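You operate a simulated robot arm through the tools that you are given. There is no shell and no other tool.

The job below is to be done with a simulated two-armed robot. You get a single attempt, and the scene is never put back.

## Task
Drain the tub and refill it to the black line.
Fine: plug back in first; close the tap. Set down upright: tub plug.
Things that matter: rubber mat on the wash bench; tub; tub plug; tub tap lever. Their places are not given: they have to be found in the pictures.

The check looks at the end state, three seconds after you hand in, the way a careful person would. Anything else that was tipped, shoved, dropped, spilled or broken makes it a failure.

## Robot
Two 7-joint arms with two-finger parallel grippers on one trunk that stands fixed in place. Base frame: the origin is at the foot of the trunk, x ahead of it, y to its left, z up. Units: cm, degrees, N and s.
The left shoulder is at [11, 16.9, 153.1], the right one opposite. With the tool pointing down near the work surface each hand reaches from about 10 to 58 cm from the base axis, measured 20 degrees to its own side. Payload 1.57 kg a hand.
The tool frame of a hand sits at the grasp point between the pads (the TCP): z along the fingers, y along the line on which they close. The tips reach 3 cm beyond it. The gripper opens to 8 cm. The fingers are 1.7 cm wide and 1.2 cm thick; the gripper's body (4 by 8.2 cm) begins 8 cm behind the TCP.
Orientation is told as [roll, pitch, yaw] about the base's x, y, z axes, in that order, counted from this pose: with the fingers straight down and closing along the base's y, the tool's x points along the base's -x, its y along +y and its z along -z.

## Interface
- The arms move only by the tool move_arm. It takes "left_targets", "right_targets" or both (then of equal length, played together; a hand with none holds still); each is a list of rows, each an object of numbers (a shift or turn left out is 0, a gripper value left out holds the last): "tx", "ty", "tz": the shift along the tool's x, y, z in cm; "ax", "ay", "az": the turn, a rotation vector about the tool's x, y, z in degrees; "gripper": the gripper command, from -1 (fully open) to 1 (shut), values between in proportion. In form: [{"tx": .., "ty": .., "tz": .., "ax": .., "ay": .., "az": .., "gripper": ..}, ...]. A call has 1 to 20 rows; each row is the pose to reach, as a shift and turn from the pose commanded when the call began, along the tool's axes at that moment. Rows are played at 5 a second. More than 5 cm and 8.6 degrees between two rows, or a gripper value outside its range, and nothing of the call is played. Where a pose cannot be reached the arm comes as near as it can. A force on the tool above 40 N (or 10 N above the force at the start of the call, whichever is more), or a blocked arm, ends the call early, and 0.2 s more pass. The fingers move at their own pace (about 7.2 cm/s each) and stop on an object; they squeeze with about 22 N. The grip force told is the motor's: it shows also when the fingers shut on nothing. Time passes only in rows, and 0.2 s behind the last, so rows that repeat a pose let the fingers close. The reply holds the time, the measured pose of the TCP, the force on the tool along the base axes, the opening and the grip force, in the units named above and with some noise, with the torque about the TCP (base axes, N m) and any sound that the robot's microphone picked up.
- Cameras (640 x 400 px; columns grow to the right, rows downward): "scene" is now at [15.62, -0.68, 171.21]; the picture's right is [-0.09, -1.00, 0.00], its down [-0.77, 0.07, -0.64] and it looks along [0.64, -0.06, -0.77] (base axes); focal length 332 px, centre (320, 200). "left" rides on the left gripper at [7.2, 0.7, -12.2] in its tool frame; the picture's right is [-0.09, 1.00, 0.00], its down [-0.84, -0.08, -0.54] and it looks along [-0.54, -0.05, 0.84] (tool axes); focal length 238 px, centre (320, 200). "right" rides on the right gripper at [7.2, -0.7, -12.2] in its tool frame; the picture's right is [0.09, 1.00, 0.00], its down [-0.84, 0.08, -0.54] and it looks along [-0.54, 0.05, 0.84] (tool axes); focal length 238 px, centre (320, 200).
- camera(camera): a new picture of that camera. No time passes.
- lift_body(by): slides the trunk up (or, below 0, down) by that many cm; the arms and the scene camera ride with it, the base frame stays. It gives what a move gives, with no picture.
- turn_head(pan, tilt): turns the head with the scene camera to pan (to the left, within 86 degrees either way) and tilt (down, from -29 to 69), counted from straight ahead of the robot. It gives what a move gives.
- locate(camera, pixels): there is no depth. For up to 12 entries [column, row, z] of the newest picture of that camera ("zoom" is the newest enlarged one), the place [x, y] in the base frame at which the ray of that pixel passes the height z, good to about 0.2 cm. No time passes.
- enlarge(camera, box): a new picture of the part [left, top, right, bottom] of that camera's present view, enlarged. No time passes.
- hand_in(): hands the job in; it is judged then, once.

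Unless the task says otherwise, let go and move clear before handing in.

The tools are called as a command line: name --argument value ..., lists and objects as JSON in quotes. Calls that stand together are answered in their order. move_arm: Moves the arms, as the interface text tells. Its arguments: {"type":"object","properties":{"left_targets":{"type":"array"},"right_targets":{"type":"array"}},"required":[]} The other tools are called the same way: lift_body (by) moves the trunk up or down; turn_head (pan, tilt) turns the head that bears the scene camera; camera (camera) takes a picture; locate (camera, pixels) gives the place at which the rays of pixels pass given heights; enlarge (camera, box) takes an enlarged picture of a part of a camera's view; hand_in () hands the job in.

At the start:

```text
time_s: 0.0
left_eef_pos: [69.13, 24.55, 128.13]
left_tcp_rot: [0.1, 0.0, 0.0]
left_ft_force: [0.6, 0.3, -0.1]
left_ft_torque: [0.01, 0.03, 0.01]
left_width: 8.02
left_grasp_force: 0.0
right_eef_pos: [64.2, -30.67, 128.22]
right_tcp_rot: [0.0, 0.0, 0.0]
right_ft_force: [-0.1, -0.7, -0.1]
right_ft_torque: [-0.02, 0.02, 0.01]
right_width: 8.02
right_grasp_force: 0.0
trunk travel left (down, up): [-84.5, 4.5]
head pan, tilt (commanded): [-5.1, 50.3]
```

scene: 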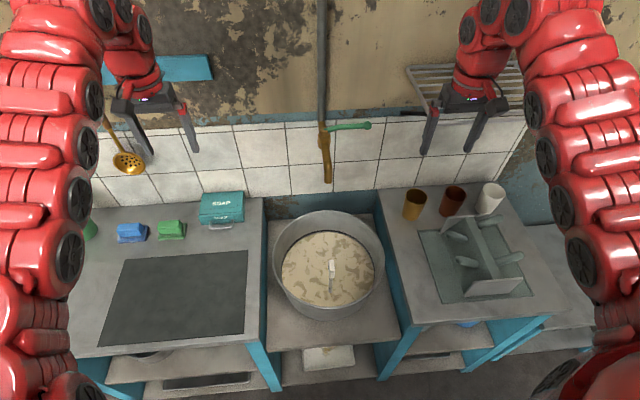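
right: 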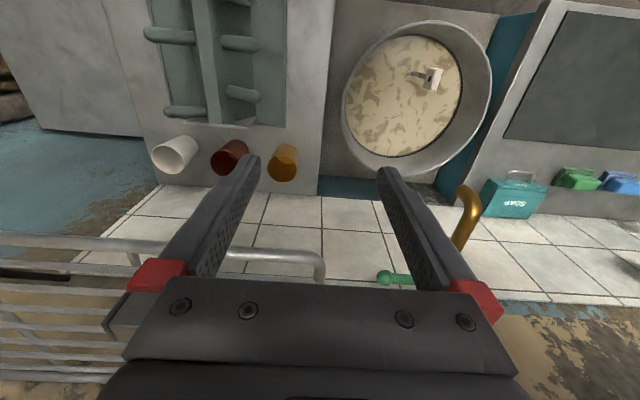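
left: 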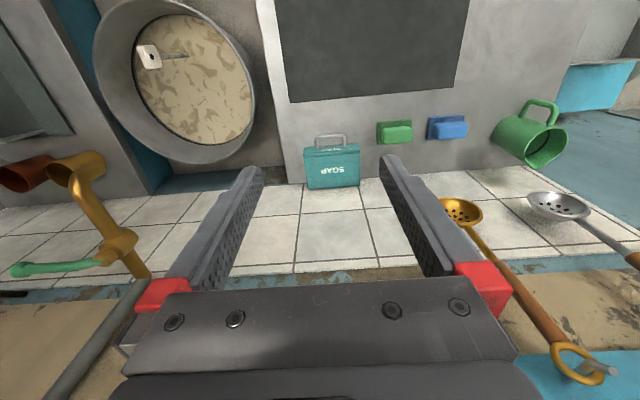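

The scene shows the tub around (330,265), something white at (332,268) in the murky water, a tap with a green lever at (350,127), and the dark rubber mat at (180,295) on the left bench. I'll look closer at each before moving.

enlarge --camera "scene" --box '[260, 200, 400, 330]'

enlarge --camera "scene" --box '[280, 90, 400, 200]'

enlarge --camera "left" --box '[80, 0, 280, 180]'

enlarge --camera "right" --box '[320, 0, 520, 200]'

```text
3.08 times, centred on (330, 265) of scene
```

zoom: 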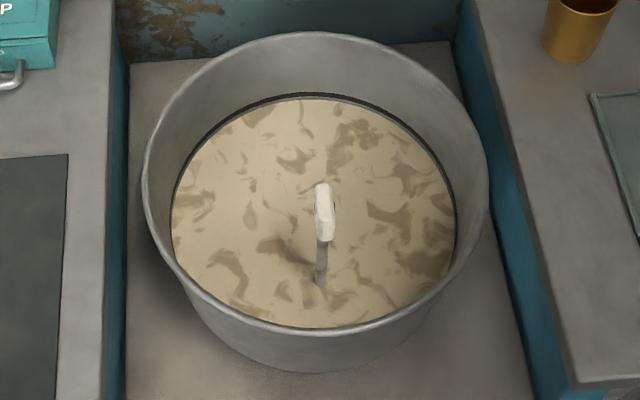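

```text
3.64 times, centred on (340, 145) of scene
```

zoom: 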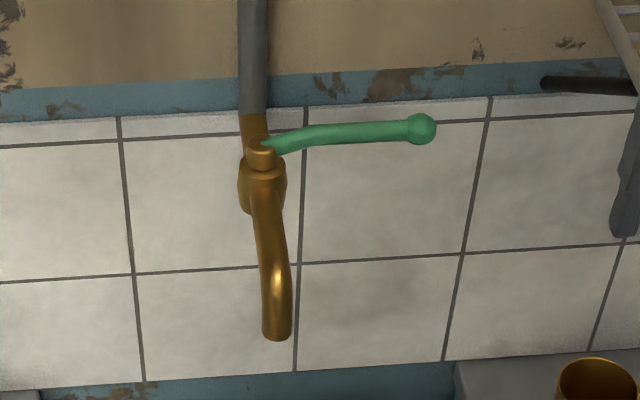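

```text
2.22 times, centred on (180, 90) of left
```

zoom: 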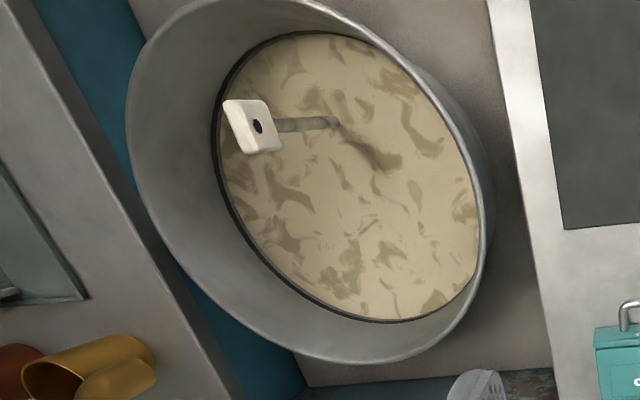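

```text
2.00 times, centred on (420, 100) of right
```

zoom: 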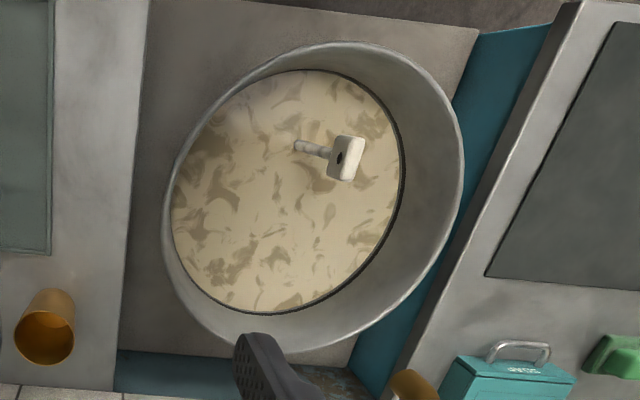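

The plug appears as a white handle with a stem rising out of the water, with the black line just above the present water level. I'll triangulate the plug handle, stem base, rim and tap by ray height comparisons across the cameras.

locate --camera "scene" --pixels '[[331.6, 268.9, 80], [331.6, 268.9, 100], [330, 292.6, 80], [330, 292.6, 70], [324, 181, 90], [324, 181, 120], [369, 126, 100], [369, 126, 130], [330, 212, 80], [330, 212, 90], [180, 295, 80], [180, 295, 90]]'

locate --camera "left" --pixels '[[152.1, 56.7, 80], [152.1, 56.7, 100], [187.7, 54.9, 80], [187.7, 54.9, 70], [85, 165, 90], [85, 165, 120], [20, 270, 100], [20, 270, 130], [380, 50, 80], [380, 50, 90]]'

locate --camera "right" --pixels '[[431.5, 79, 80], [431.5, 79, 100], [409, 72.5, 80], [409, 72.5, 70], [467, 190, 90], [467, 190, 120], [383, 278, 100], [383, 278, 130]]'

```text
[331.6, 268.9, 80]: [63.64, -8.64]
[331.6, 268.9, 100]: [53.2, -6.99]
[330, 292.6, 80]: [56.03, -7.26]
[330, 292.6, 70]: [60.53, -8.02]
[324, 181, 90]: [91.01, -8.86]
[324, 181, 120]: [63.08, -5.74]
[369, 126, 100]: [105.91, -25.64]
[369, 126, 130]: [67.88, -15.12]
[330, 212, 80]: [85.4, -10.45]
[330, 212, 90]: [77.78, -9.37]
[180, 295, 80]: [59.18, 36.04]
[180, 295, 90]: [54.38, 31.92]
```

```text
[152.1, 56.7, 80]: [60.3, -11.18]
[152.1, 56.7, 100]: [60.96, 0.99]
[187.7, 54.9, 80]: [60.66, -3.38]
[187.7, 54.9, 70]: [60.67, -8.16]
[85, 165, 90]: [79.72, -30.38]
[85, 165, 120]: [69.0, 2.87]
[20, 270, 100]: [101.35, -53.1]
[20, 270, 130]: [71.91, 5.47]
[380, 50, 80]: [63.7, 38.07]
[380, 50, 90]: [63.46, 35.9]
```

```text
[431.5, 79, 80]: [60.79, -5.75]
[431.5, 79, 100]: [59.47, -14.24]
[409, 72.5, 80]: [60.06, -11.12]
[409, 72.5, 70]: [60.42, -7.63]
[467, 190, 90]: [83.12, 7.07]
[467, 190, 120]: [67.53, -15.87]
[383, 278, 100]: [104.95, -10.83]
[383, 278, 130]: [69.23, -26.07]
```

From the crossings, the plug handle is near [60.5,-8,86] with its plate normal along y, the water is near z=70, the spout tip near [72.5,-7.5,110] and the lever ball near [84,-19.6,117]. Next I'll get heights for the rim, black line, mat and benches.

locate --camera "scene" --pixels '[[333.2, 308.2, 75], [333.2, 308.2, 80], [329.4, 210.8, 75], [329.4, 210.8, 80], [273.8, 255, 75], [273.8, 255, 80], [384.5, 255, 75], [384.5, 255, 80], [248, 251, 75], [248, 251, 80], [126, 259, 75], [126, 259, 80]]'

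locate --camera "right" --pixels '[[341.5, 110, 75], [341.5, 110, 80], [492.5, 85, 75], [492.5, 85, 80], [432.5, 21, 75], [432.5, 21, 80], [410, 176, 75], [410, 176, 80]]'

locate --camera "left" --pixels '[[290, 103, 75], [290, 103, 80], [454, 88, 75], [454, 88, 80], [93, 60, 75], [93, 60, 80], [255, 110, 75], [255, 110, 80]]'

enlarge --camera "scene" --box '[300, 230, 370, 300]'

enlarge --camera "left" --box '[0, 150, 180, 300]'

enlarge --camera "right" --box '[360, 160, 520, 300]'

```text
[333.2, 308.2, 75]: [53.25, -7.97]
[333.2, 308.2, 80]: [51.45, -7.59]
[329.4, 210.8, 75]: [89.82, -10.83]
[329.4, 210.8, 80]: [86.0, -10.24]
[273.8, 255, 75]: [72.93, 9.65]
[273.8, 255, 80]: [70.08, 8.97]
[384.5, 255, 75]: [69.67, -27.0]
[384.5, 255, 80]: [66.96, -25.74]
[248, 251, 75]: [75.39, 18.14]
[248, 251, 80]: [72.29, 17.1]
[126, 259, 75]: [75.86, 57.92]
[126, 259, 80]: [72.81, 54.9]
```

```text
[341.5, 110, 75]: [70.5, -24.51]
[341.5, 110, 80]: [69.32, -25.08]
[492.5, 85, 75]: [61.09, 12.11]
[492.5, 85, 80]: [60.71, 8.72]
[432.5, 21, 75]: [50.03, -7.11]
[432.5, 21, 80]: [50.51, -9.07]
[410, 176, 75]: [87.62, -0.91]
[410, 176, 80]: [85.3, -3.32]
```

```text
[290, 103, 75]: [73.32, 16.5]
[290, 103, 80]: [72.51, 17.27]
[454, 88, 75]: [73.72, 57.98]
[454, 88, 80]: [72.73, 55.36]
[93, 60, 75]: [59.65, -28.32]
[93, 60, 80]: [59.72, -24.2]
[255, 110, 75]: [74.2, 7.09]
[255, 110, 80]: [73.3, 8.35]
```

```text
5.71 times, centred on (335, 265) of scene
```

zoom: 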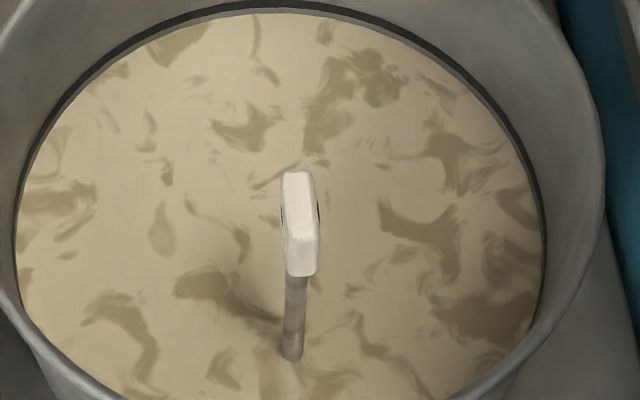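

```text
2.67 times, centred on (90, 225) of left
```

zoom: 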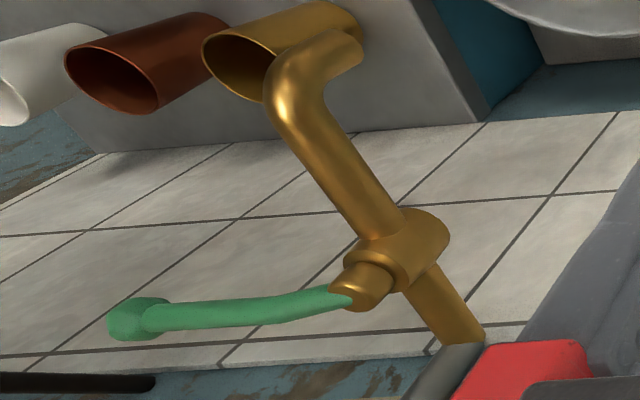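

```text
2.86 times, centred on (440, 230) of right
```

zoom: 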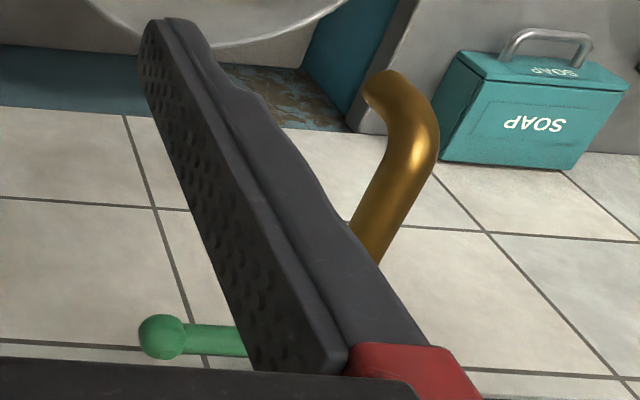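

The benches and mat are at z≈80 and the tub rim is centred near (68.5,-8.3) at z≈80 with a radius of about 17. The tap lever turns about a vertical axis and now points to -y (left zoom, cap at (360,285), ball at (125,318)). I'll lower the trunk by 20 cm for reach and look again.

lift_body --by -20

```text
time_s: 2.2
left_eef_pos: [69.01, 24.59, 108.13]
left_tcp_rot: [0.0, 0.0, 0.0]
left_ft_force: [0.2, -0.5, -0.4]
left_ft_torque: [-0.01, 0.0, 0.03]
left_width: 8.0
left_grasp_force: 0.0
right_eef_pos: [64.16, -30.58, 108.21]
right_tcp_rot: [0.0, 0.0, 0.0]
right_ft_force: [0.2, 0.4, 0.7]
right_ft_torque: [0.01, 0.0, 0.06]
right_width: 7.99
right_grasp_force: 0.1
trunk travel left (down, up): [-64.5, 24.5]
head pan, tilt (commanded): [-5.1, 50.3]
```

The trunk moved down 20 cm cleanly with no contact forces. I'll take new pictures from all cameras.

camera --camera "scene"

camera --camera "right"

camera --camera "left"

```text
taken
```

scene: 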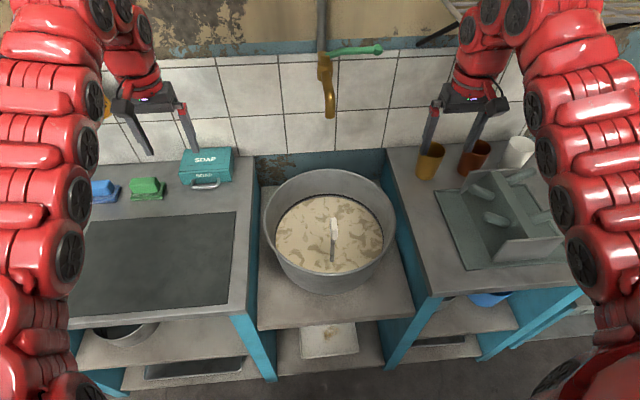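

```text
taken
```

right: 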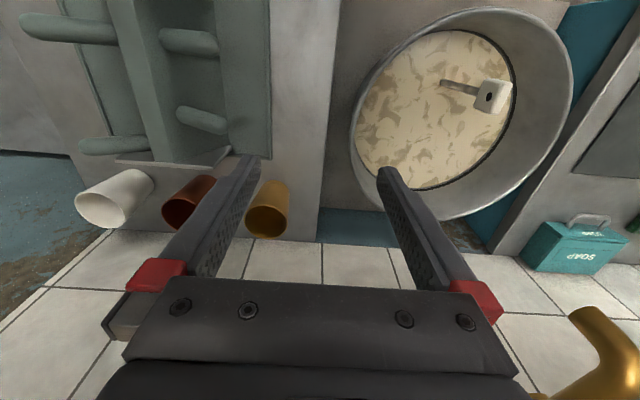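

```text
taken
```

left: 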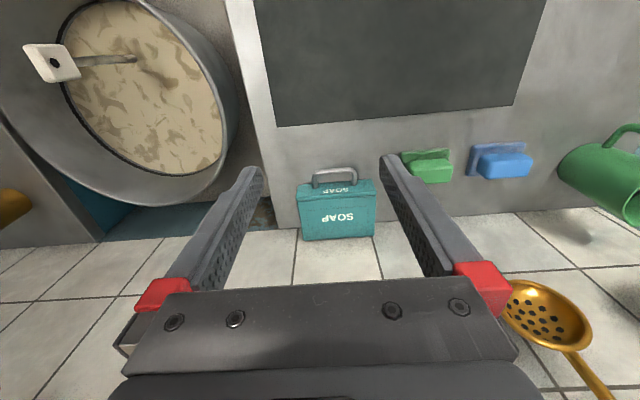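

The plug handle is at scene (334,226), right (495,95), left (52,62), with good parallax now. I'll enlarge for accurate plug, black-line and tap measurements.

enlarge --camera "scene" --box '[300, 200, 370, 270]'

enlarge --camera "right" --box '[430, 40, 560, 140]'

enlarge --camera "left" --box '[10, 10, 150, 110]'

enlarge --camera "scene" --box '[300, 20, 400, 125]'

```text
5.71 times, centred on (335, 235) of scene
```

zoom: 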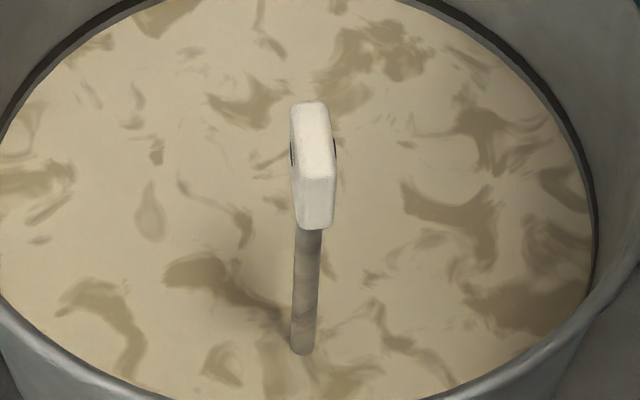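

```text
4.00 times, centred on (495, 90) of right
```

zoom: 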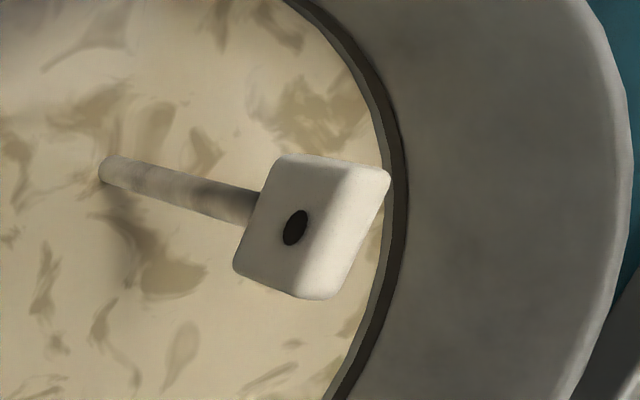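

```text
4.00 times, centred on (80, 60) of left
```

zoom: 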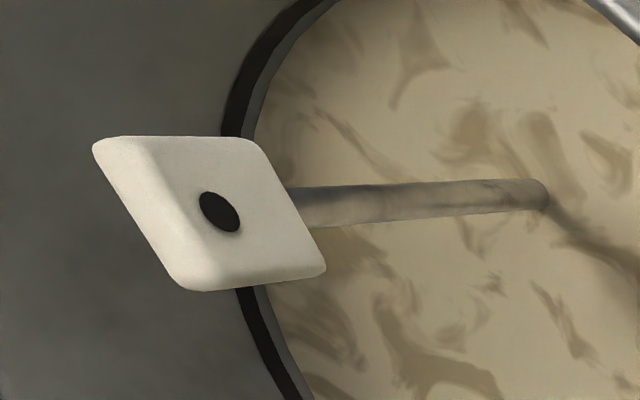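

```text
3.81 times, centred on (350, 72) of scene
```

zoom: 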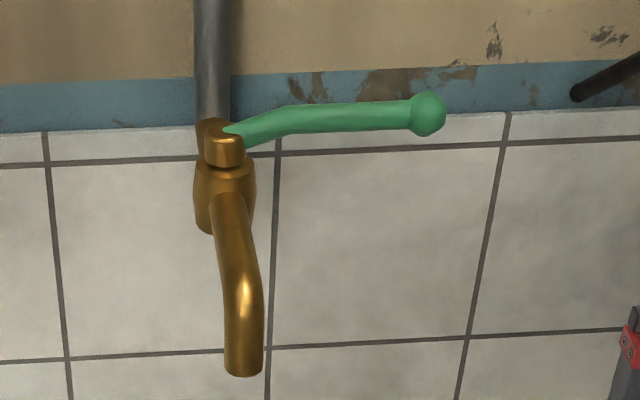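

Plug-top centre reads scene (333.8,224.5), right (501.2,97.5), left (38.8,63.8). I'll intersect those rays, along with the stem base, black line and tap points.

locate --camera "scene" --pixels '[[333.8, 224.5, 86], [333.8, 224.5, 90], [331.8, 260.5, 68], [331.8, 260.5, 72], [378.5, 49, 110], [378.5, 49, 118], [324.6, 58.7, 112], [324.6, 58.7, 120], [329.9, 117, 100], [329.9, 117, 110], [379, 240, 70], [379, 240, 74]]'

locate --camera "right" --pixels '[[501.2, 97.5, 86], [501.2, 97.5, 90], [443, 82.5, 68], [443, 82.5, 72], [590, 320, 106], [590, 320, 110]]'

locate --camera "left" --pixels '[[38.8, 63.8, 86], [38.8, 63.8, 90], [136, 58, 68], [136, 58, 72]]'

```text
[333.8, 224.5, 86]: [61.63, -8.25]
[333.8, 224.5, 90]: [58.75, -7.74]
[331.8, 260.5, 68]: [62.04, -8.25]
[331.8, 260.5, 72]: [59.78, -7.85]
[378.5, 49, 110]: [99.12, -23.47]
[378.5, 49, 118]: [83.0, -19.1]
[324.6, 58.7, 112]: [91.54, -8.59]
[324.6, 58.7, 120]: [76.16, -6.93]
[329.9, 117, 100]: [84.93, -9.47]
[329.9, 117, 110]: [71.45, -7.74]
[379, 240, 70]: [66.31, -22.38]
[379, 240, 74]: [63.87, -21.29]
```

```text
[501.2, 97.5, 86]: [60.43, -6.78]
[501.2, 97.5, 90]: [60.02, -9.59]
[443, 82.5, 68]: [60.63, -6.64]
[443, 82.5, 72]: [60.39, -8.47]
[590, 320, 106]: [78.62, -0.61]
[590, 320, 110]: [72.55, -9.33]
```

```text
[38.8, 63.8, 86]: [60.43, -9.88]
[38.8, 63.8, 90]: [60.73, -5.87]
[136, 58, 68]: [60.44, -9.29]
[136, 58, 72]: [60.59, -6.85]
```

The rays agree: plug top centre at about [60.4,-8.0,87.8], water surface at z≈70.5, and spout tip at about [72,-8,110]. I'll move the open right hand to hover above the plug, keeping on the robot's side of the spout.

move_arm --right_targets '[{"tx": 3, "gripper": -1}, {"tx": 6}, {"tx": 6, "ty": 4}, {"tx": 6, "ty": 8}, {"tx": 6, "ty": 12}, {"tx": 6, "ty": 16}, {"tx": 6, "ty": 20}, {"tx": 5, "ty": 22.5}, {"tx": 3.8, "ty": 22.5, "tz": 2}, {"tx": 3.8, "ty": 22.5, "tz": 5}, {"tx": 3.8, "ty": 22.5, "tz": 5}]'

camera --camera "right"

camera --camera "scene"

camera --camera "left"

```text
time_s: 4.6
left_eef_pos: [69.02, 24.5, 108.13]
left_tcp_rot: [0.0, 0.0, 0.0]
left_ft_force: [-0.1, -0.3, -1.1]
left_ft_torque: [0.03, -0.01, -0.02]
left_width: 7.98
left_grasp_force: 0.0
right_eef_pos: [61.43, -8.21, 106.41]
right_tcp_rot: [0.1, 0.2, -0.2]
right_ft_force: [0.8, 0.1, -0.6]
right_ft_torque: [-0.01, -0.02, -0.03]
right_width: 7.99
right_grasp_force: 0.1
right hand out of reach, approached as far as the arm can: row 1, 2, 3, 4, 5, 6, 7, 8, 9, 10, 11
trunk travel left (down, up): [-64.5, 24.5]
head pan, tilt (commanded): [-5.1, 50.3]
```

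```text
taken
```

right: 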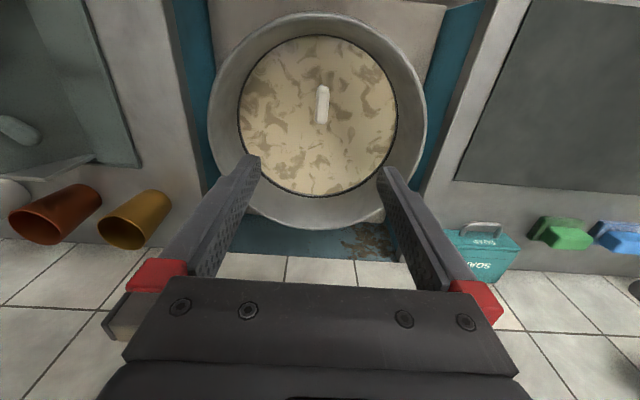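

```text
taken
```

scene: 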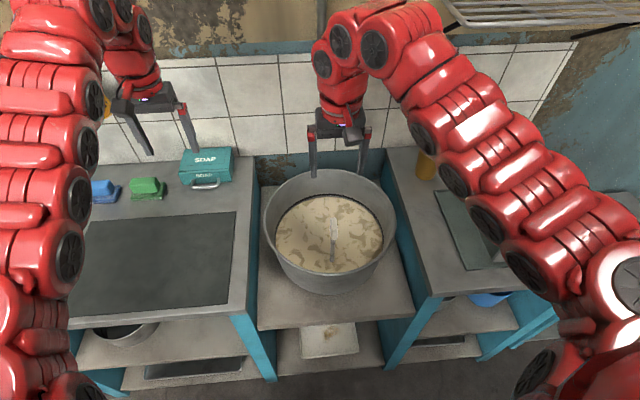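

```text
taken
```

left: 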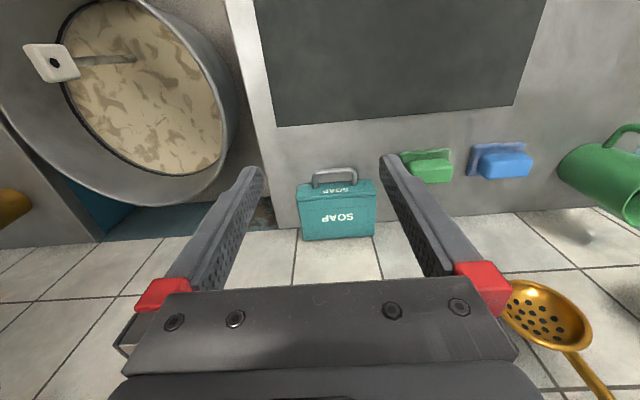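

The hand stopped at [61.4,-8.2,106.4], about 3 cm above target, and reports its reach limit. I'll hold one row to see whether it is still settling.

move_arm --right_targets '[{"tx": 0}, {"tx": 0}]'

```text
time_s: 5.2
left_eef_pos: [69.06, 24.57, 108.09]
left_tcp_rot: [0.0, -0.1, 0.0]
left_ft_force: [0.6, 0.6, 0.1]
left_ft_torque: [0.01, 0.01, 0.0]
left_width: 7.96
left_grasp_force: 0.0
right_eef_pos: [61.55, -8.16, 106.48]
right_tcp_rot: [0.1, 0.1, -0.1]
right_ft_force: [-0.3, 0.1, 0.1]
right_ft_torque: [0.0, 0.02, 0.02]
right_width: 7.98
right_grasp_force: 0.1
trunk travel left (down, up): [-64.5, 24.5]
head pan, tilt (commanded): [-5.1, 50.3]
```

The pose holds at [61.55,-8.16,106.5] with no reach complaint, so the command was reset to the reached pose. I'll try a small step down and toward the robot to see what limits it.

move_arm --right_targets '[{"tz": 2}, {"tz": 4}, {"tz": 6, "tx": 0.5}, {"tz": 8, "tx": 1}, {"tz": 8, "tx": 1}]'

```text
time_s: 6.4
left_eef_pos: [69.0, 24.52, 108.03]
left_tcp_rot: [0.0, 0.1, 0.0]
left_ft_force: [-0.5, -0.3, 0.0]
left_ft_torque: [0.01, 0.01, 0.02]
left_width: 8.0
left_grasp_force: 0.0
right_eef_pos: [62.98, -8.82, 102.02]
right_tcp_rot: [0.1, 0.1, -0.1]
right_ft_force: [0.6, 0.3, 0.7]
right_ft_torque: [0.01, 0.03, 0.04]
right_width: 8.01
right_grasp_force: 0.2
right hand out of reach, approached as far as the arm can: row 1, 2, 3, 4, 5
trunk travel left (down, up): [-64.5, 24.5]
head pan, tilt (commanded): [-5.1, 50.3]
```

Going down pushes the hand outward (x 63.0), so the limit is the inner wrist limit with the shoulder this low. Raising the trunk relative to the hand should bring the plug into range, so I'll lift the trunk 12 cm and then descend by arm.

lift_body --by 12

move_arm --right_targets '[{"tz": 3}, {"tz": 6, "tx": 0.5}, {"tz": 9, "tx": 1}, {"tz": 12, "tx": 1.5}, {"tz": 14, "tx": 2}, {"tz": 14, "tx": 2}]'

```text
time_s: 7.9
left_eef_pos: [69.06, 24.59, 120.2]
left_tcp_rot: [0.0, 0.1, 0.0]
left_ft_force: [0.9, -0.5, 0.0]
left_ft_torque: [-0.02, 0.03, -0.02]
left_width: 8.03
left_grasp_force: 0.0
right_eef_pos: [62.8, -8.79, 114.07]
right_tcp_rot: [-0.1, 0.0, -0.1]
right_ft_force: [0.3, -0.8, -0.2]
right_ft_torque: [0.0, -0.03, -0.05]
right_width: 8.0
right_grasp_force: 0.0
trunk travel left (down, up): [-76.5, 12.5]
head pan, tilt (commanded): [-5.1, 50.3]
```

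```text
time_s: 9.3
left_eef_pos: [69.11, 24.54, 120.22]
left_tcp_rot: [0.0, 0.1, 0.0]
left_ft_force: [-0.1, 0.4, -0.8]
left_ft_torque: [0.01, 0.01, 0.01]
left_width: 8.0
left_grasp_force: 0.1
right_eef_pos: [62.06, -8.67, 99.57]
right_tcp_rot: [0.2, 0.2, -0.1]
right_ft_force: [-0.3, 0.3, -0.4]
right_ft_torque: [0.01, -0.01, -0.01]
right_width: 7.97
right_grasp_force: 0.0
right hand out of reach, approached as far as the arm can: row 1, 2, 3, 4, 5, 6
trunk travel left (down, up): [-76.5, 12.5]
head pan, tilt (commanded): [-5.1, 50.3]
```

The hand is at [62.06,-8.67,99.6]. I'll test a pure move toward the robot to learn which way the limit acts.

move_arm --right_targets '[{"tx": 1.5}, {"tx": 3}, {"tx": 3}]'

```text
time_s: 10.1
left_eef_pos: [69.0, 24.66, 120.14]
left_tcp_rot: [0.1, 0.0, 0.1]
left_ft_force: [-0.6, 0.0, -0.7]
left_ft_torque: [0.01, 0.01, 0.05]
left_width: 7.98
left_grasp_force: 0.0
right_eef_pos: [60.98, -8.37, 98.17]
right_tcp_rot: [-0.1, 0.2, -0.2]
right_ft_force: [-0.1, -0.1, 0.0]
right_ft_torque: [-0.01, 0.02, -0.02]
right_width: 8.01
right_grasp_force: 0.0
right hand out of reach, approached as far as the arm can: row 1, 2, 3
trunk travel left (down, up): [-76.5, 12.5]
head pan, tilt (commanded): [-5.1, 50.3]
```

The residual shows a minimum shoulder-to-wrist distance of about 57 cm, so the limit eases as I go lower. I'll descend to z≈91, straight above the plug, and check alignment there.

move_arm --right_targets '[{"tz": 2, "tx": 0.2, "ty": 0.2}, {"tz": 4, "tx": 0.5, "ty": 0.35}, {"tz": 6, "tx": 0.6, "ty": 0.35}, {"tz": 7, "tx": 0.6, "ty": 0.35}, {"tz": 7, "tx": 0.6, "ty": 0.35}]'

camera --camera "right"

enlarge --camera "scene" --box '[270, 140, 400, 280]'

```text
time_s: 11.3
left_eef_pos: [69.12, 24.68, 120.2]
left_tcp_rot: [-0.1, 0.1, 0.0]
left_ft_force: [0.4, -0.5, 0.4]
left_ft_torque: [0.04, 0.02, 0.0]
left_width: 8.01
left_grasp_force: 0.0
right_eef_pos: [60.48, -8.13, 91.04]
right_tcp_rot: [0.0, 0.0, -0.1]
right_ft_force: [-0.7, 0.4, 0.1]
right_ft_torque: [0.03, 0.0, 0.02]
right_width: 8.01
right_grasp_force: 0.0
trunk travel left (down, up): [-76.5, 12.5]
head pan, tilt (commanded): [-5.1, 50.3]
```

```text
taken
```

right: 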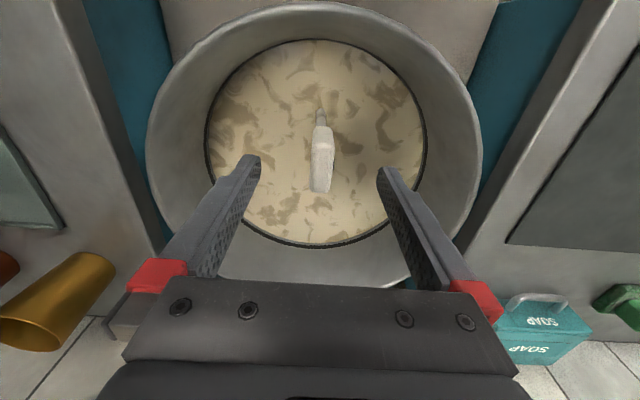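

```text
2.86 times, centred on (335, 210) of scene
```

zoom: 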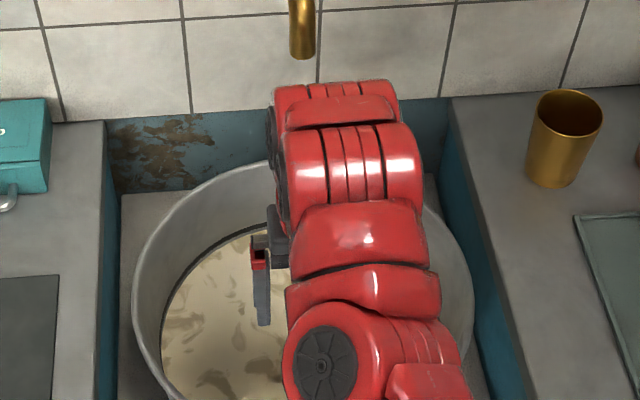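

The hand is at [60.48,-8.13,91.0] with the handle (right image, 321,165) centred between the fingertips at (245,160) and (390,170). I'll lower 5.2 cm to straddle it and then close.

move_arm --right_targets '[{"tz": 1.5}, {"tz": 3}, {"tz": 4.3}, {"tz": 5.2}, {"tz": 5.2}]'

camera --camera "right"

enlarge --camera "left" --box '[0, 0, 200, 140]'

```text
time_s: 12.5
left_eef_pos: [69.1, 24.59, 120.17]
left_tcp_rot: [0.0, 0.0, -0.1]
left_ft_force: [0.5, -0.2, -0.1]
left_ft_torque: [0.0, 0.02, 0.0]
left_width: 8.01
left_grasp_force: 0.0
right_eef_pos: [60.33, -8.09, 85.72]
right_tcp_rot: [0.1, 0.1, 0.0]
right_ft_force: [0.1, -0.5, -0.6]
right_ft_torque: [-0.01, -0.04, 0.02]
right_width: 8.01
right_grasp_force: 0.0
trunk travel left (down, up): [-76.5, 12.5]
head pan, tilt (commanded): [-5.1, 50.3]
```

```text
taken
```

right: 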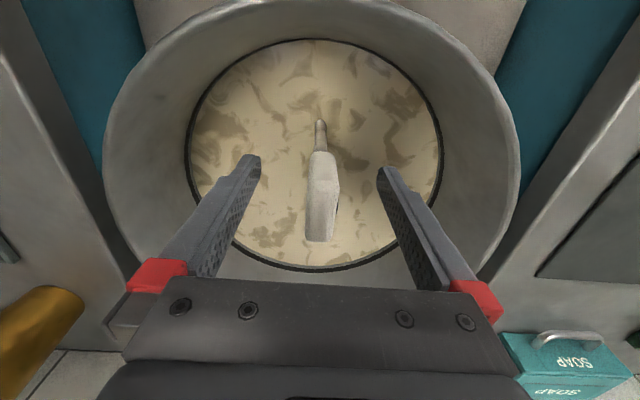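

```text
2.86 times, centred on (100, 70) of left
```

zoom: 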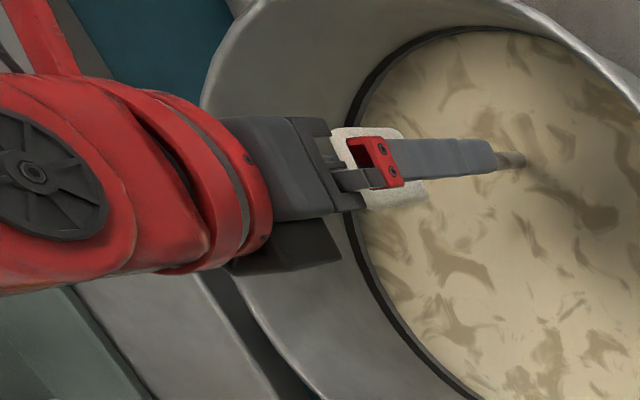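

The fingers straddle the handle plate at z=85.7 with no contact. I'll close on it now.

move_arm --right_targets '[{"gripper": 1}, {"gripper": 1}, {"gripper": 1}, {"gripper": 1}, {"gripper": 1}]'

camera --camera "right"

```text
time_s: 13.7
left_eef_pos: [69.02, 24.57, 119.98]
left_tcp_rot: [0.1, 0.0, -0.1]
left_ft_force: [0.9, 0.2, -0.2]
left_ft_torque: [0.0, 0.0, -0.01]
left_width: 7.99
left_grasp_force: 0.0
right_eef_pos: [60.47, -7.97, 85.81]
right_tcp_rot: [-0.1, 0.1, -0.2]
right_ft_force: [0.2, 1.6, 0.3]
right_ft_torque: [0.14, 0.03, 0.04]
right_width: 1.56
right_grasp_force: 21.8
trunk travel left (down, up): [-76.5, 12.5]
head pan, tilt (commanded): [-5.1, 50.3]
```

```text
taken
```

right: 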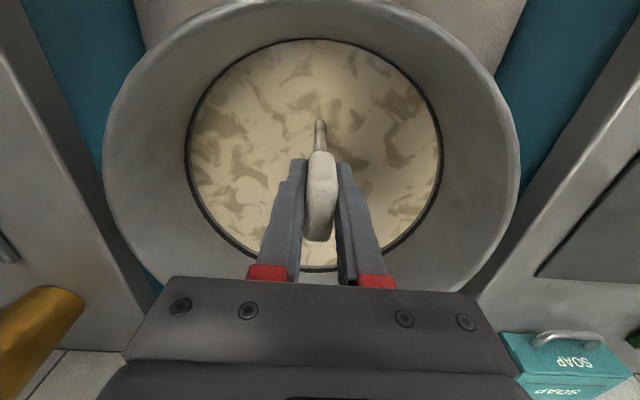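

The grip is firm (1.56 cm, 21.8 N) at the seated pose [60.47,-7.97,85.81]. I'll pull straight up slowly by 4 cm and check the forces.

move_arm --right_targets '[{"tz": -0.5}, {"tz": -1}, {"tz": -1.5}, {"tz": -2}, {"tz": -2.5}, {"tz": -3}, {"tz": -3.5}, {"tz": -4}, {"tz": -4}]'

camera --camera "right"

camera --camera "left"

```text
time_s: 15.7
left_eef_pos: [68.99, 24.55, 120.18]
left_tcp_rot: [0.1, 0.0, -0.1]
left_ft_force: [-0.3, -0.2, -0.1]
left_ft_torque: [0.0, -0.05, -0.01]
left_width: 7.98
left_grasp_force: 0.2
right_eef_pos: [60.43, -8.01, 89.6]
right_tcp_rot: [0.0, 0.1, -0.1]
right_ft_force: [0.2, 1.3, -1.5]
right_ft_torque: [-0.03, 0.01, 0.0]
right_width: 1.58
right_grasp_force: 22.2
trunk travel left (down, up): [-76.5, 12.5]
head pan, tilt (commanded): [-5.1, 50.3]
```

```text
taken
```

right: 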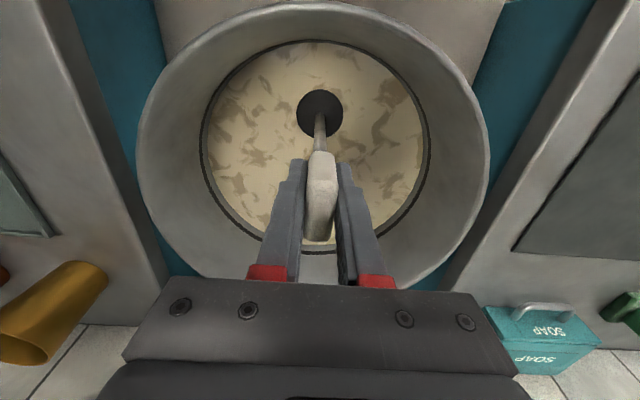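

```text
taken
```

left: 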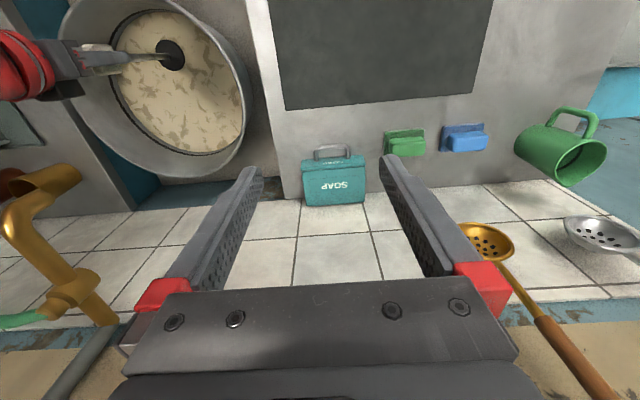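

The plug came free easily (load about 1.5 N) and its dark disc is now visible at (320,112). I'll raise it a little more to be clear of the drain, wait while it drains, and look.

move_arm --right_targets '[{"tz": -0.7}, {"tz": -1.4}, {"tz": -2}, {"tz": -2}, {"tz": -2}, {"tz": -2}, {"tz": -2}, {"tz": -2}, {"tz": -2}, {"tz": -2}, {"tz": -2}, {"tz": -2}, {"tz": -2}, {"tz": -2}, {"tz": -2}]'

camera --camera "right"

enlarge --camera "left" --box '[50, 0, 260, 180]'

camera --camera "scene"

```text
time_s: 18.9
left_eef_pos: [69.06, 24.51, 120.14]
left_tcp_rot: [0.1, -0.1, 0.0]
left_ft_force: [0.2, 0.0, -0.3]
left_ft_torque: [0.03, -0.01, 0.01]
left_width: 8.01
left_grasp_force: 0.1
right_eef_pos: [60.45, -8.04, 91.79]
right_tcp_rot: [0.0, 0.1, -0.1]
right_ft_force: [-0.5, -0.7, -1.6]
right_ft_torque: [0.04, -0.04, -0.01]
right_width: 1.56
right_grasp_force: 22.6
trunk travel left (down, up): [-76.5, 12.5]
head pan, tilt (commanded): [-5.1, 50.3]
```

```text
taken
```

right: 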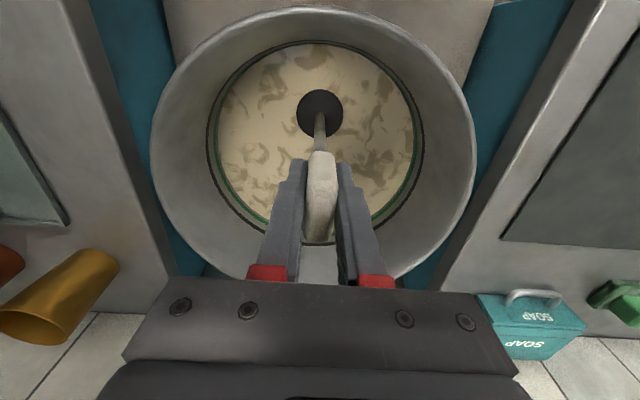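

```text
2.22 times, centred on (155, 90) of left
```

zoom: 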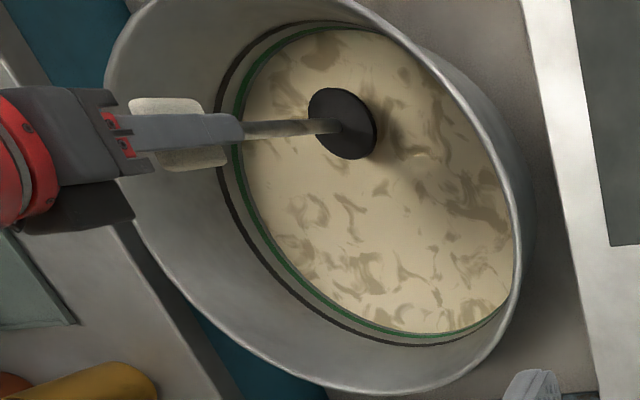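

```text
taken
```

scene: 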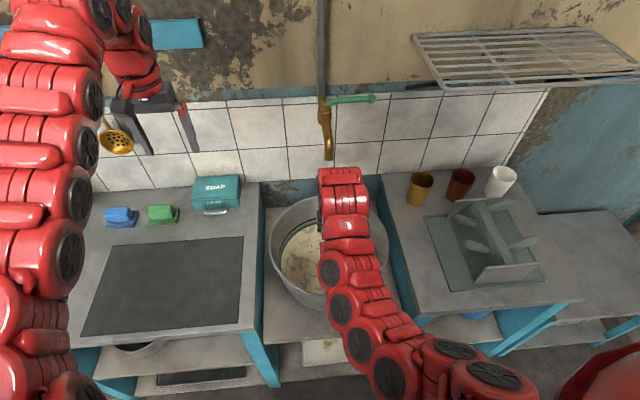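

The level is dropping: a green line has emerged below the black one in the left zoom (240,180), so the black line is the upper mark. I'll keep holding and wait for it to empty.

move_arm --right_targets '[{"tz": 0}, {"tz": 0}, {"tz": 0}, {"tz": 0}, {"tz": 0}, {"tz": 0}, {"tz": 0}, {"tz": 0}, {"tz": 0}, {"tz": 0}, {"tz": 0}, {"tz": 0}, {"tz": 0}, {"tz": 0}, {"tz": 0}, {"tz": 0}, {"tz": 0}, {"tz": 0}, {"tz": 0}, {"tz": 0}]'

enlarge --camera "left" --box '[50, 0, 260, 180]'

```text
time_s: 23.1
left_eef_pos: [68.99, 24.56, 120.12]
left_tcp_rot: [0.0, 0.0, 0.0]
left_ft_force: [-0.3, -0.1, 0.6]
left_ft_torque: [-0.01, 0.02, -0.02]
left_width: 8.02
left_grasp_force: 0.0
right_eef_pos: [60.44, -8.11, 91.78]
right_tcp_rot: [-0.1, 0.1, -0.1]
right_ft_force: [-0.2, 0.1, -2.6]
right_ft_torque: [0.01, 0.0, 0.0]
right_width: 1.56
right_grasp_force: 21.6
trunk travel left (down, up): [-76.5, 12.5]
head pan, tilt (commanded): [-5.1, 50.3]
```

```text
2.22 times, centred on (155, 90) of left
```

zoom: 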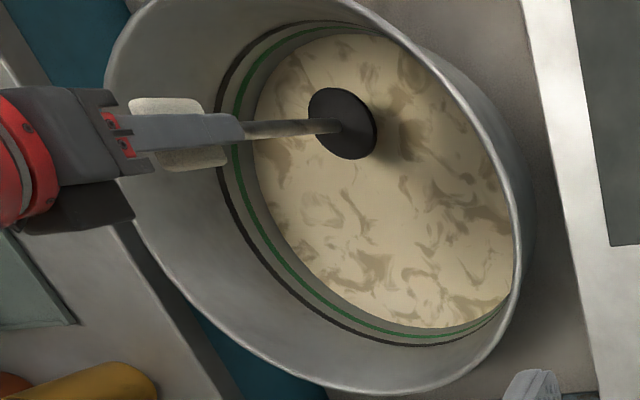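

The surface is now clearly below the green line and still falling. I'll continue to wait.

move_arm --right_targets '[{"tz": 0}, {"tz": 0}, {"tz": 0}, {"tz": 0}, {"tz": 0}, {"tz": 0}, {"tz": 0}, {"tz": 0}, {"tz": 0}, {"tz": 0}, {"tz": 0}, {"tz": 0}, {"tz": 0}, {"tz": 0}, {"tz": 0}, {"tz": 0}, {"tz": 0}, {"tz": 0}, {"tz": 0}, {"tz": 0}]'

move_arm --right_targets '[{"tz": 0}, {"tz": 0}, {"tz": 0}, {"tz": 0}, {"tz": 0}, {"tz": 0}, {"tz": 0}, {"tz": 0}, {"tz": 0}, {"tz": 0}, {"tz": 0}, {"tz": 0}, {"tz": 0}, {"tz": 0}, {"tz": 0}, {"tz": 0}, {"tz": 0}, {"tz": 0}, {"tz": 0}, {"tz": 0}]'

enlarge --camera "left" --box '[50, 0, 260, 180]'

camera --camera "right"

```text
time_s: 27.3
left_eef_pos: [69.02, 24.51, 120.16]
left_tcp_rot: [0.0, 0.0, 0.0]
left_ft_force: [-0.1, 0.0, -0.1]
left_ft_torque: [0.01, 0.03, -0.03]
left_width: 8.0
left_grasp_force: 0.1
right_eef_pos: [60.39, -7.96, 91.72]
right_tcp_rot: [0.0, 0.1, -0.1]
right_ft_force: [-0.3, 0.6, -2.4]
right_ft_torque: [0.0, 0.0, -0.01]
right_width: 1.55
right_grasp_force: 21.5
trunk travel left (down, up): [-76.5, 12.5]
head pan, tilt (commanded): [-5.1, 50.3]
```

```text
time_s: 31.5
left_eef_pos: [68.97, 24.57, 120.15]
left_tcp_rot: [0.0, 0.1, 0.0]
left_ft_force: [-0.1, 0.4, -0.6]
left_ft_torque: [-0.05, -0.03, 0.02]
left_width: 8.02
left_grasp_force: 0.1
right_eef_pos: [60.38, -8.06, 91.8]
right_tcp_rot: [0.0, 0.1, 0.0]
right_ft_force: [0.0, 0.0, -1.4]
right_ft_torque: [0.03, 0.01, 0.02]
right_width: 1.57
right_grasp_force: 22.3
trunk travel left (down, up): [-76.5, 12.5]
head pan, tilt (commanded): [-5.1, 50.3]
```

```text
2.22 times, centred on (155, 90) of left
```

zoom: 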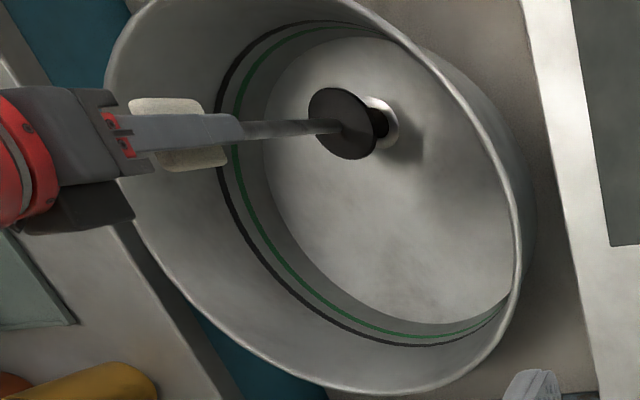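

```text
taken
```

right: 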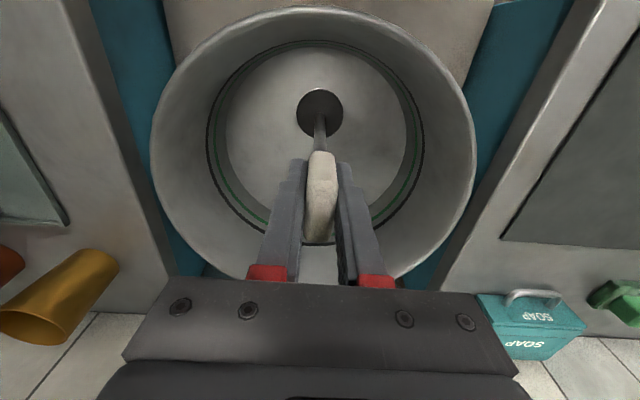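

The tub is empty: the bare metal floor and drain ring are visible under the plug (left zoom, 375,118). I'll give it a couple more seconds for the remaining film, then check the drain.

move_arm --right_targets '[{"tz": 0}, {"tz": 0}, {"tz": 0}, {"tz": 0}, {"tz": 0}, {"tz": 0}, {"tz": 0}, {"tz": 0}, {"tz": 0}, {"tz": 0}, {"tz": 0}, {"tz": 0}]'

enlarge --camera "left" --box '[130, 20, 260, 110]'

enlarge --camera "right" --box '[230, 30, 420, 160]'

enlarge --camera "scene" --box '[255, 170, 405, 310]'

```text
time_s: 34.1
left_eef_pos: [68.97, 24.64, 120.17]
left_tcp_rot: [0.0, -0.1, 0.0]
left_ft_force: [0.5, -0.1, 0.8]
left_ft_torque: [-0.05, 0.01, 0.0]
left_width: 7.99
left_grasp_force: 0.2
right_eef_pos: [60.32, -8.05, 91.77]
right_tcp_rot: [0.0, 0.1, -0.1]
right_ft_force: [0.2, -0.3, -2.5]
right_ft_torque: [0.01, 0.02, 0.02]
right_width: 1.57
right_grasp_force: 22.0
trunk travel left (down, up): [-76.5, 12.5]
head pan, tilt (commanded): [-5.1, 50.3]
```

```text
4.44 times, centred on (195, 65) of left
```

zoom: 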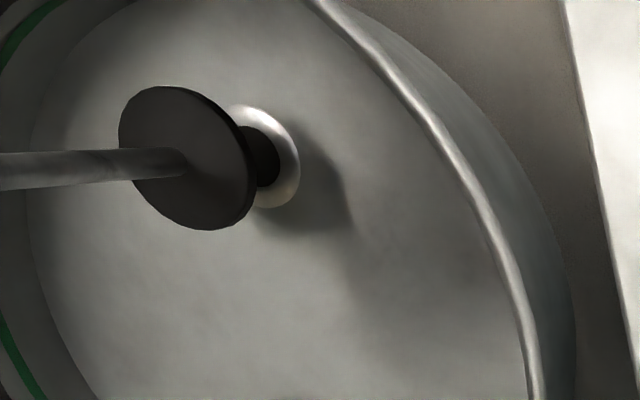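

```text
3.08 times, centred on (325, 95) of right
```

zoom: 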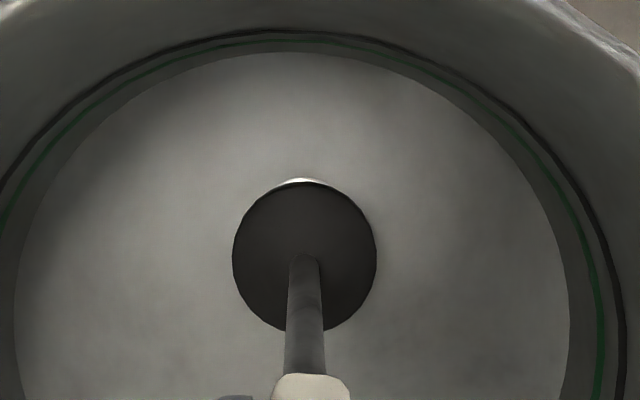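

```text
2.86 times, centred on (330, 240) of scene
```

zoom: 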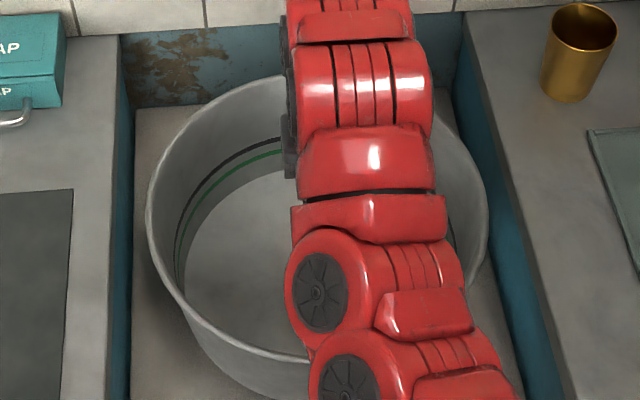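

The tub is drained and the drain ring lies directly below the plug disc. I'll lower the plug straight back down the same 6 cm to its seated height, slowing at the end.

move_arm --right_targets '[{"tz": 1}, {"tz": 2}, {"tz": 3}, {"tz": 4}, {"tz": 4.7}, {"tz": 5.2}, {"tz": 5.6}, {"tz": 5.9}, {"tz": 6.1}, {"tz": 6.2}, {"tz": 6.2}]'

enlarge --camera "left" --box '[130, 20, 260, 110]'

enlarge --camera "right" --box '[230, 30, 420, 160]'

```text
time_s: 36.5
left_eef_pos: [68.97, 24.51, 120.27]
left_tcp_rot: [0.0, 0.0, 0.0]
left_ft_force: [0.1, -1.2, -0.3]
left_ft_torque: [0.01, 0.03, -0.01]
left_width: 8.01
left_grasp_force: 0.2
right_eef_pos: [60.19, -8.04, 85.68]
right_tcp_rot: [0.0, 0.0, -0.1]
right_ft_force: [-0.5, -2.0, 8.7]
right_ft_torque: [-0.16, 0.23, 0.01]
right_width: 1.58
right_grasp_force: 22.2
trunk travel left (down, up): [-76.5, 12.5]
head pan, tilt (commanded): [-5.1, 50.3]
```

```text
4.44 times, centred on (195, 65) of left
```

zoom: 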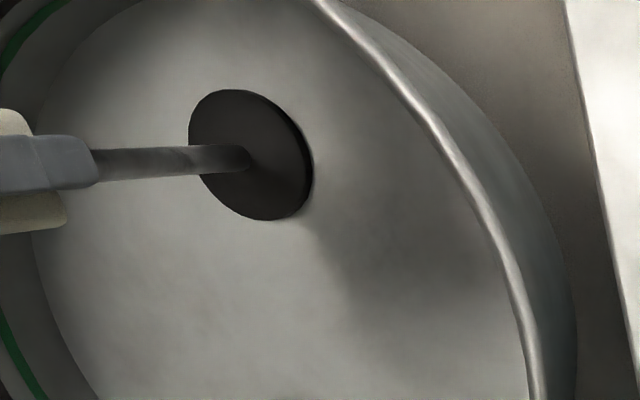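

```text
3.08 times, centred on (325, 95) of right
```

zoom: 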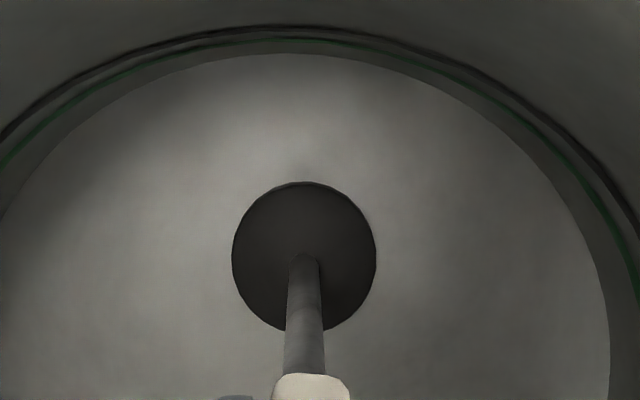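

The plug is in contact (8.7 N upward at z=85.68, matching the original seated height) and the disc covers the drain. I'll press slightly more to be sure it is seated.

move_arm --right_targets '[{"tz": 0.15}, {"tz": 0.3}, {"tz": 0.3}]'

```text
time_s: 37.3
left_eef_pos: [68.78, 24.59, 120.23]
left_tcp_rot: [0.0, 0.0, 0.0]
left_ft_force: [1.0, 0.3, -0.3]
left_ft_torque: [0.01, -0.04, -0.01]
left_width: 8.02
left_grasp_force: 0.1
right_eef_pos: [60.25, -8.02, 85.52]
right_tcp_rot: [-0.1, -0.2, -0.1]
right_ft_force: [2.3, -1.3, 17.5]
right_ft_torque: [-0.12, -0.18, -0.02]
right_width: 1.58
right_grasp_force: 21.1
trunk travel left (down, up): [-76.5, 12.5]
head pan, tilt (commanded): [-5.1, 50.3]
```

Pressing gave 17.5 N with little travel, so it is solidly seated. I'll relax the push and open the fingers.

move_arm --right_targets '[{"tz": -0.2}, {"tz": -0.4}, {"tz": -0.4, "gripper": 0.5}, {"tz": -0.4, "gripper": 0}, {"tz": -0.4, "gripper": -0.5}, {"tz": -0.4, "gripper": -1}, {"tz": -0.4, "gripper": -1}, {"tz": -0.4, "gripper": -1}]'

camera --camera "right"

enlarge --camera "left" --box '[50, 0, 260, 150]'

```text
time_s: 39.1
left_eef_pos: [68.97, 24.62, 120.17]
left_tcp_rot: [0.0, -0.1, 0.0]
left_ft_force: [-0.3, -0.2, -1.0]
left_ft_torque: [-0.04, -0.03, -0.02]
left_width: 7.99
left_grasp_force: 0.1
right_eef_pos: [60.29, -8.06, 85.73]
right_tcp_rot: [0.0, 0.1, -0.1]
right_ft_force: [-1.0, 0.9, 0.5]
right_ft_torque: [-0.03, 0.01, 0.0]
right_width: 7.99
right_grasp_force: 0.0
trunk travel left (down, up): [-76.5, 12.5]
head pan, tilt (commanded): [-5.1, 50.3]
```

```text
taken
```

right: 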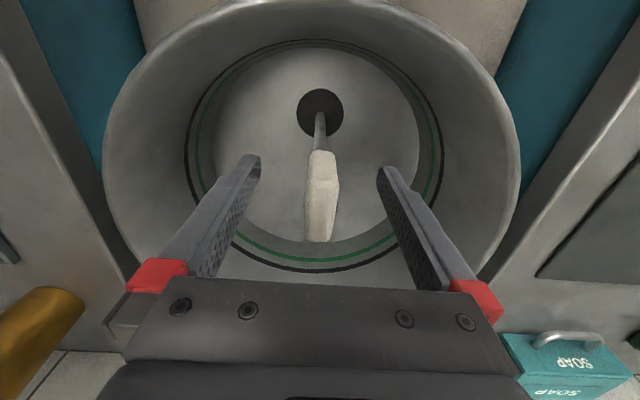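

```text
2.67 times, centred on (155, 75) of left
```

zoom: 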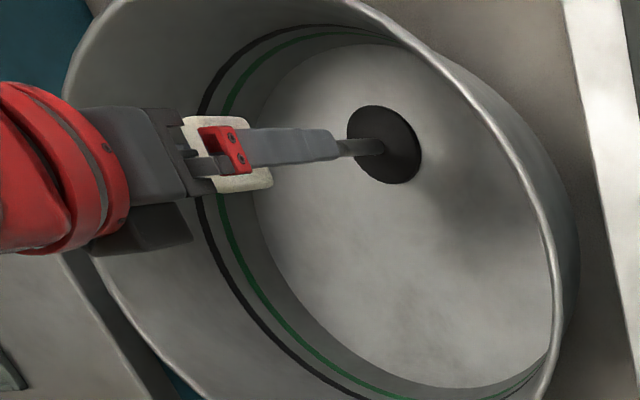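

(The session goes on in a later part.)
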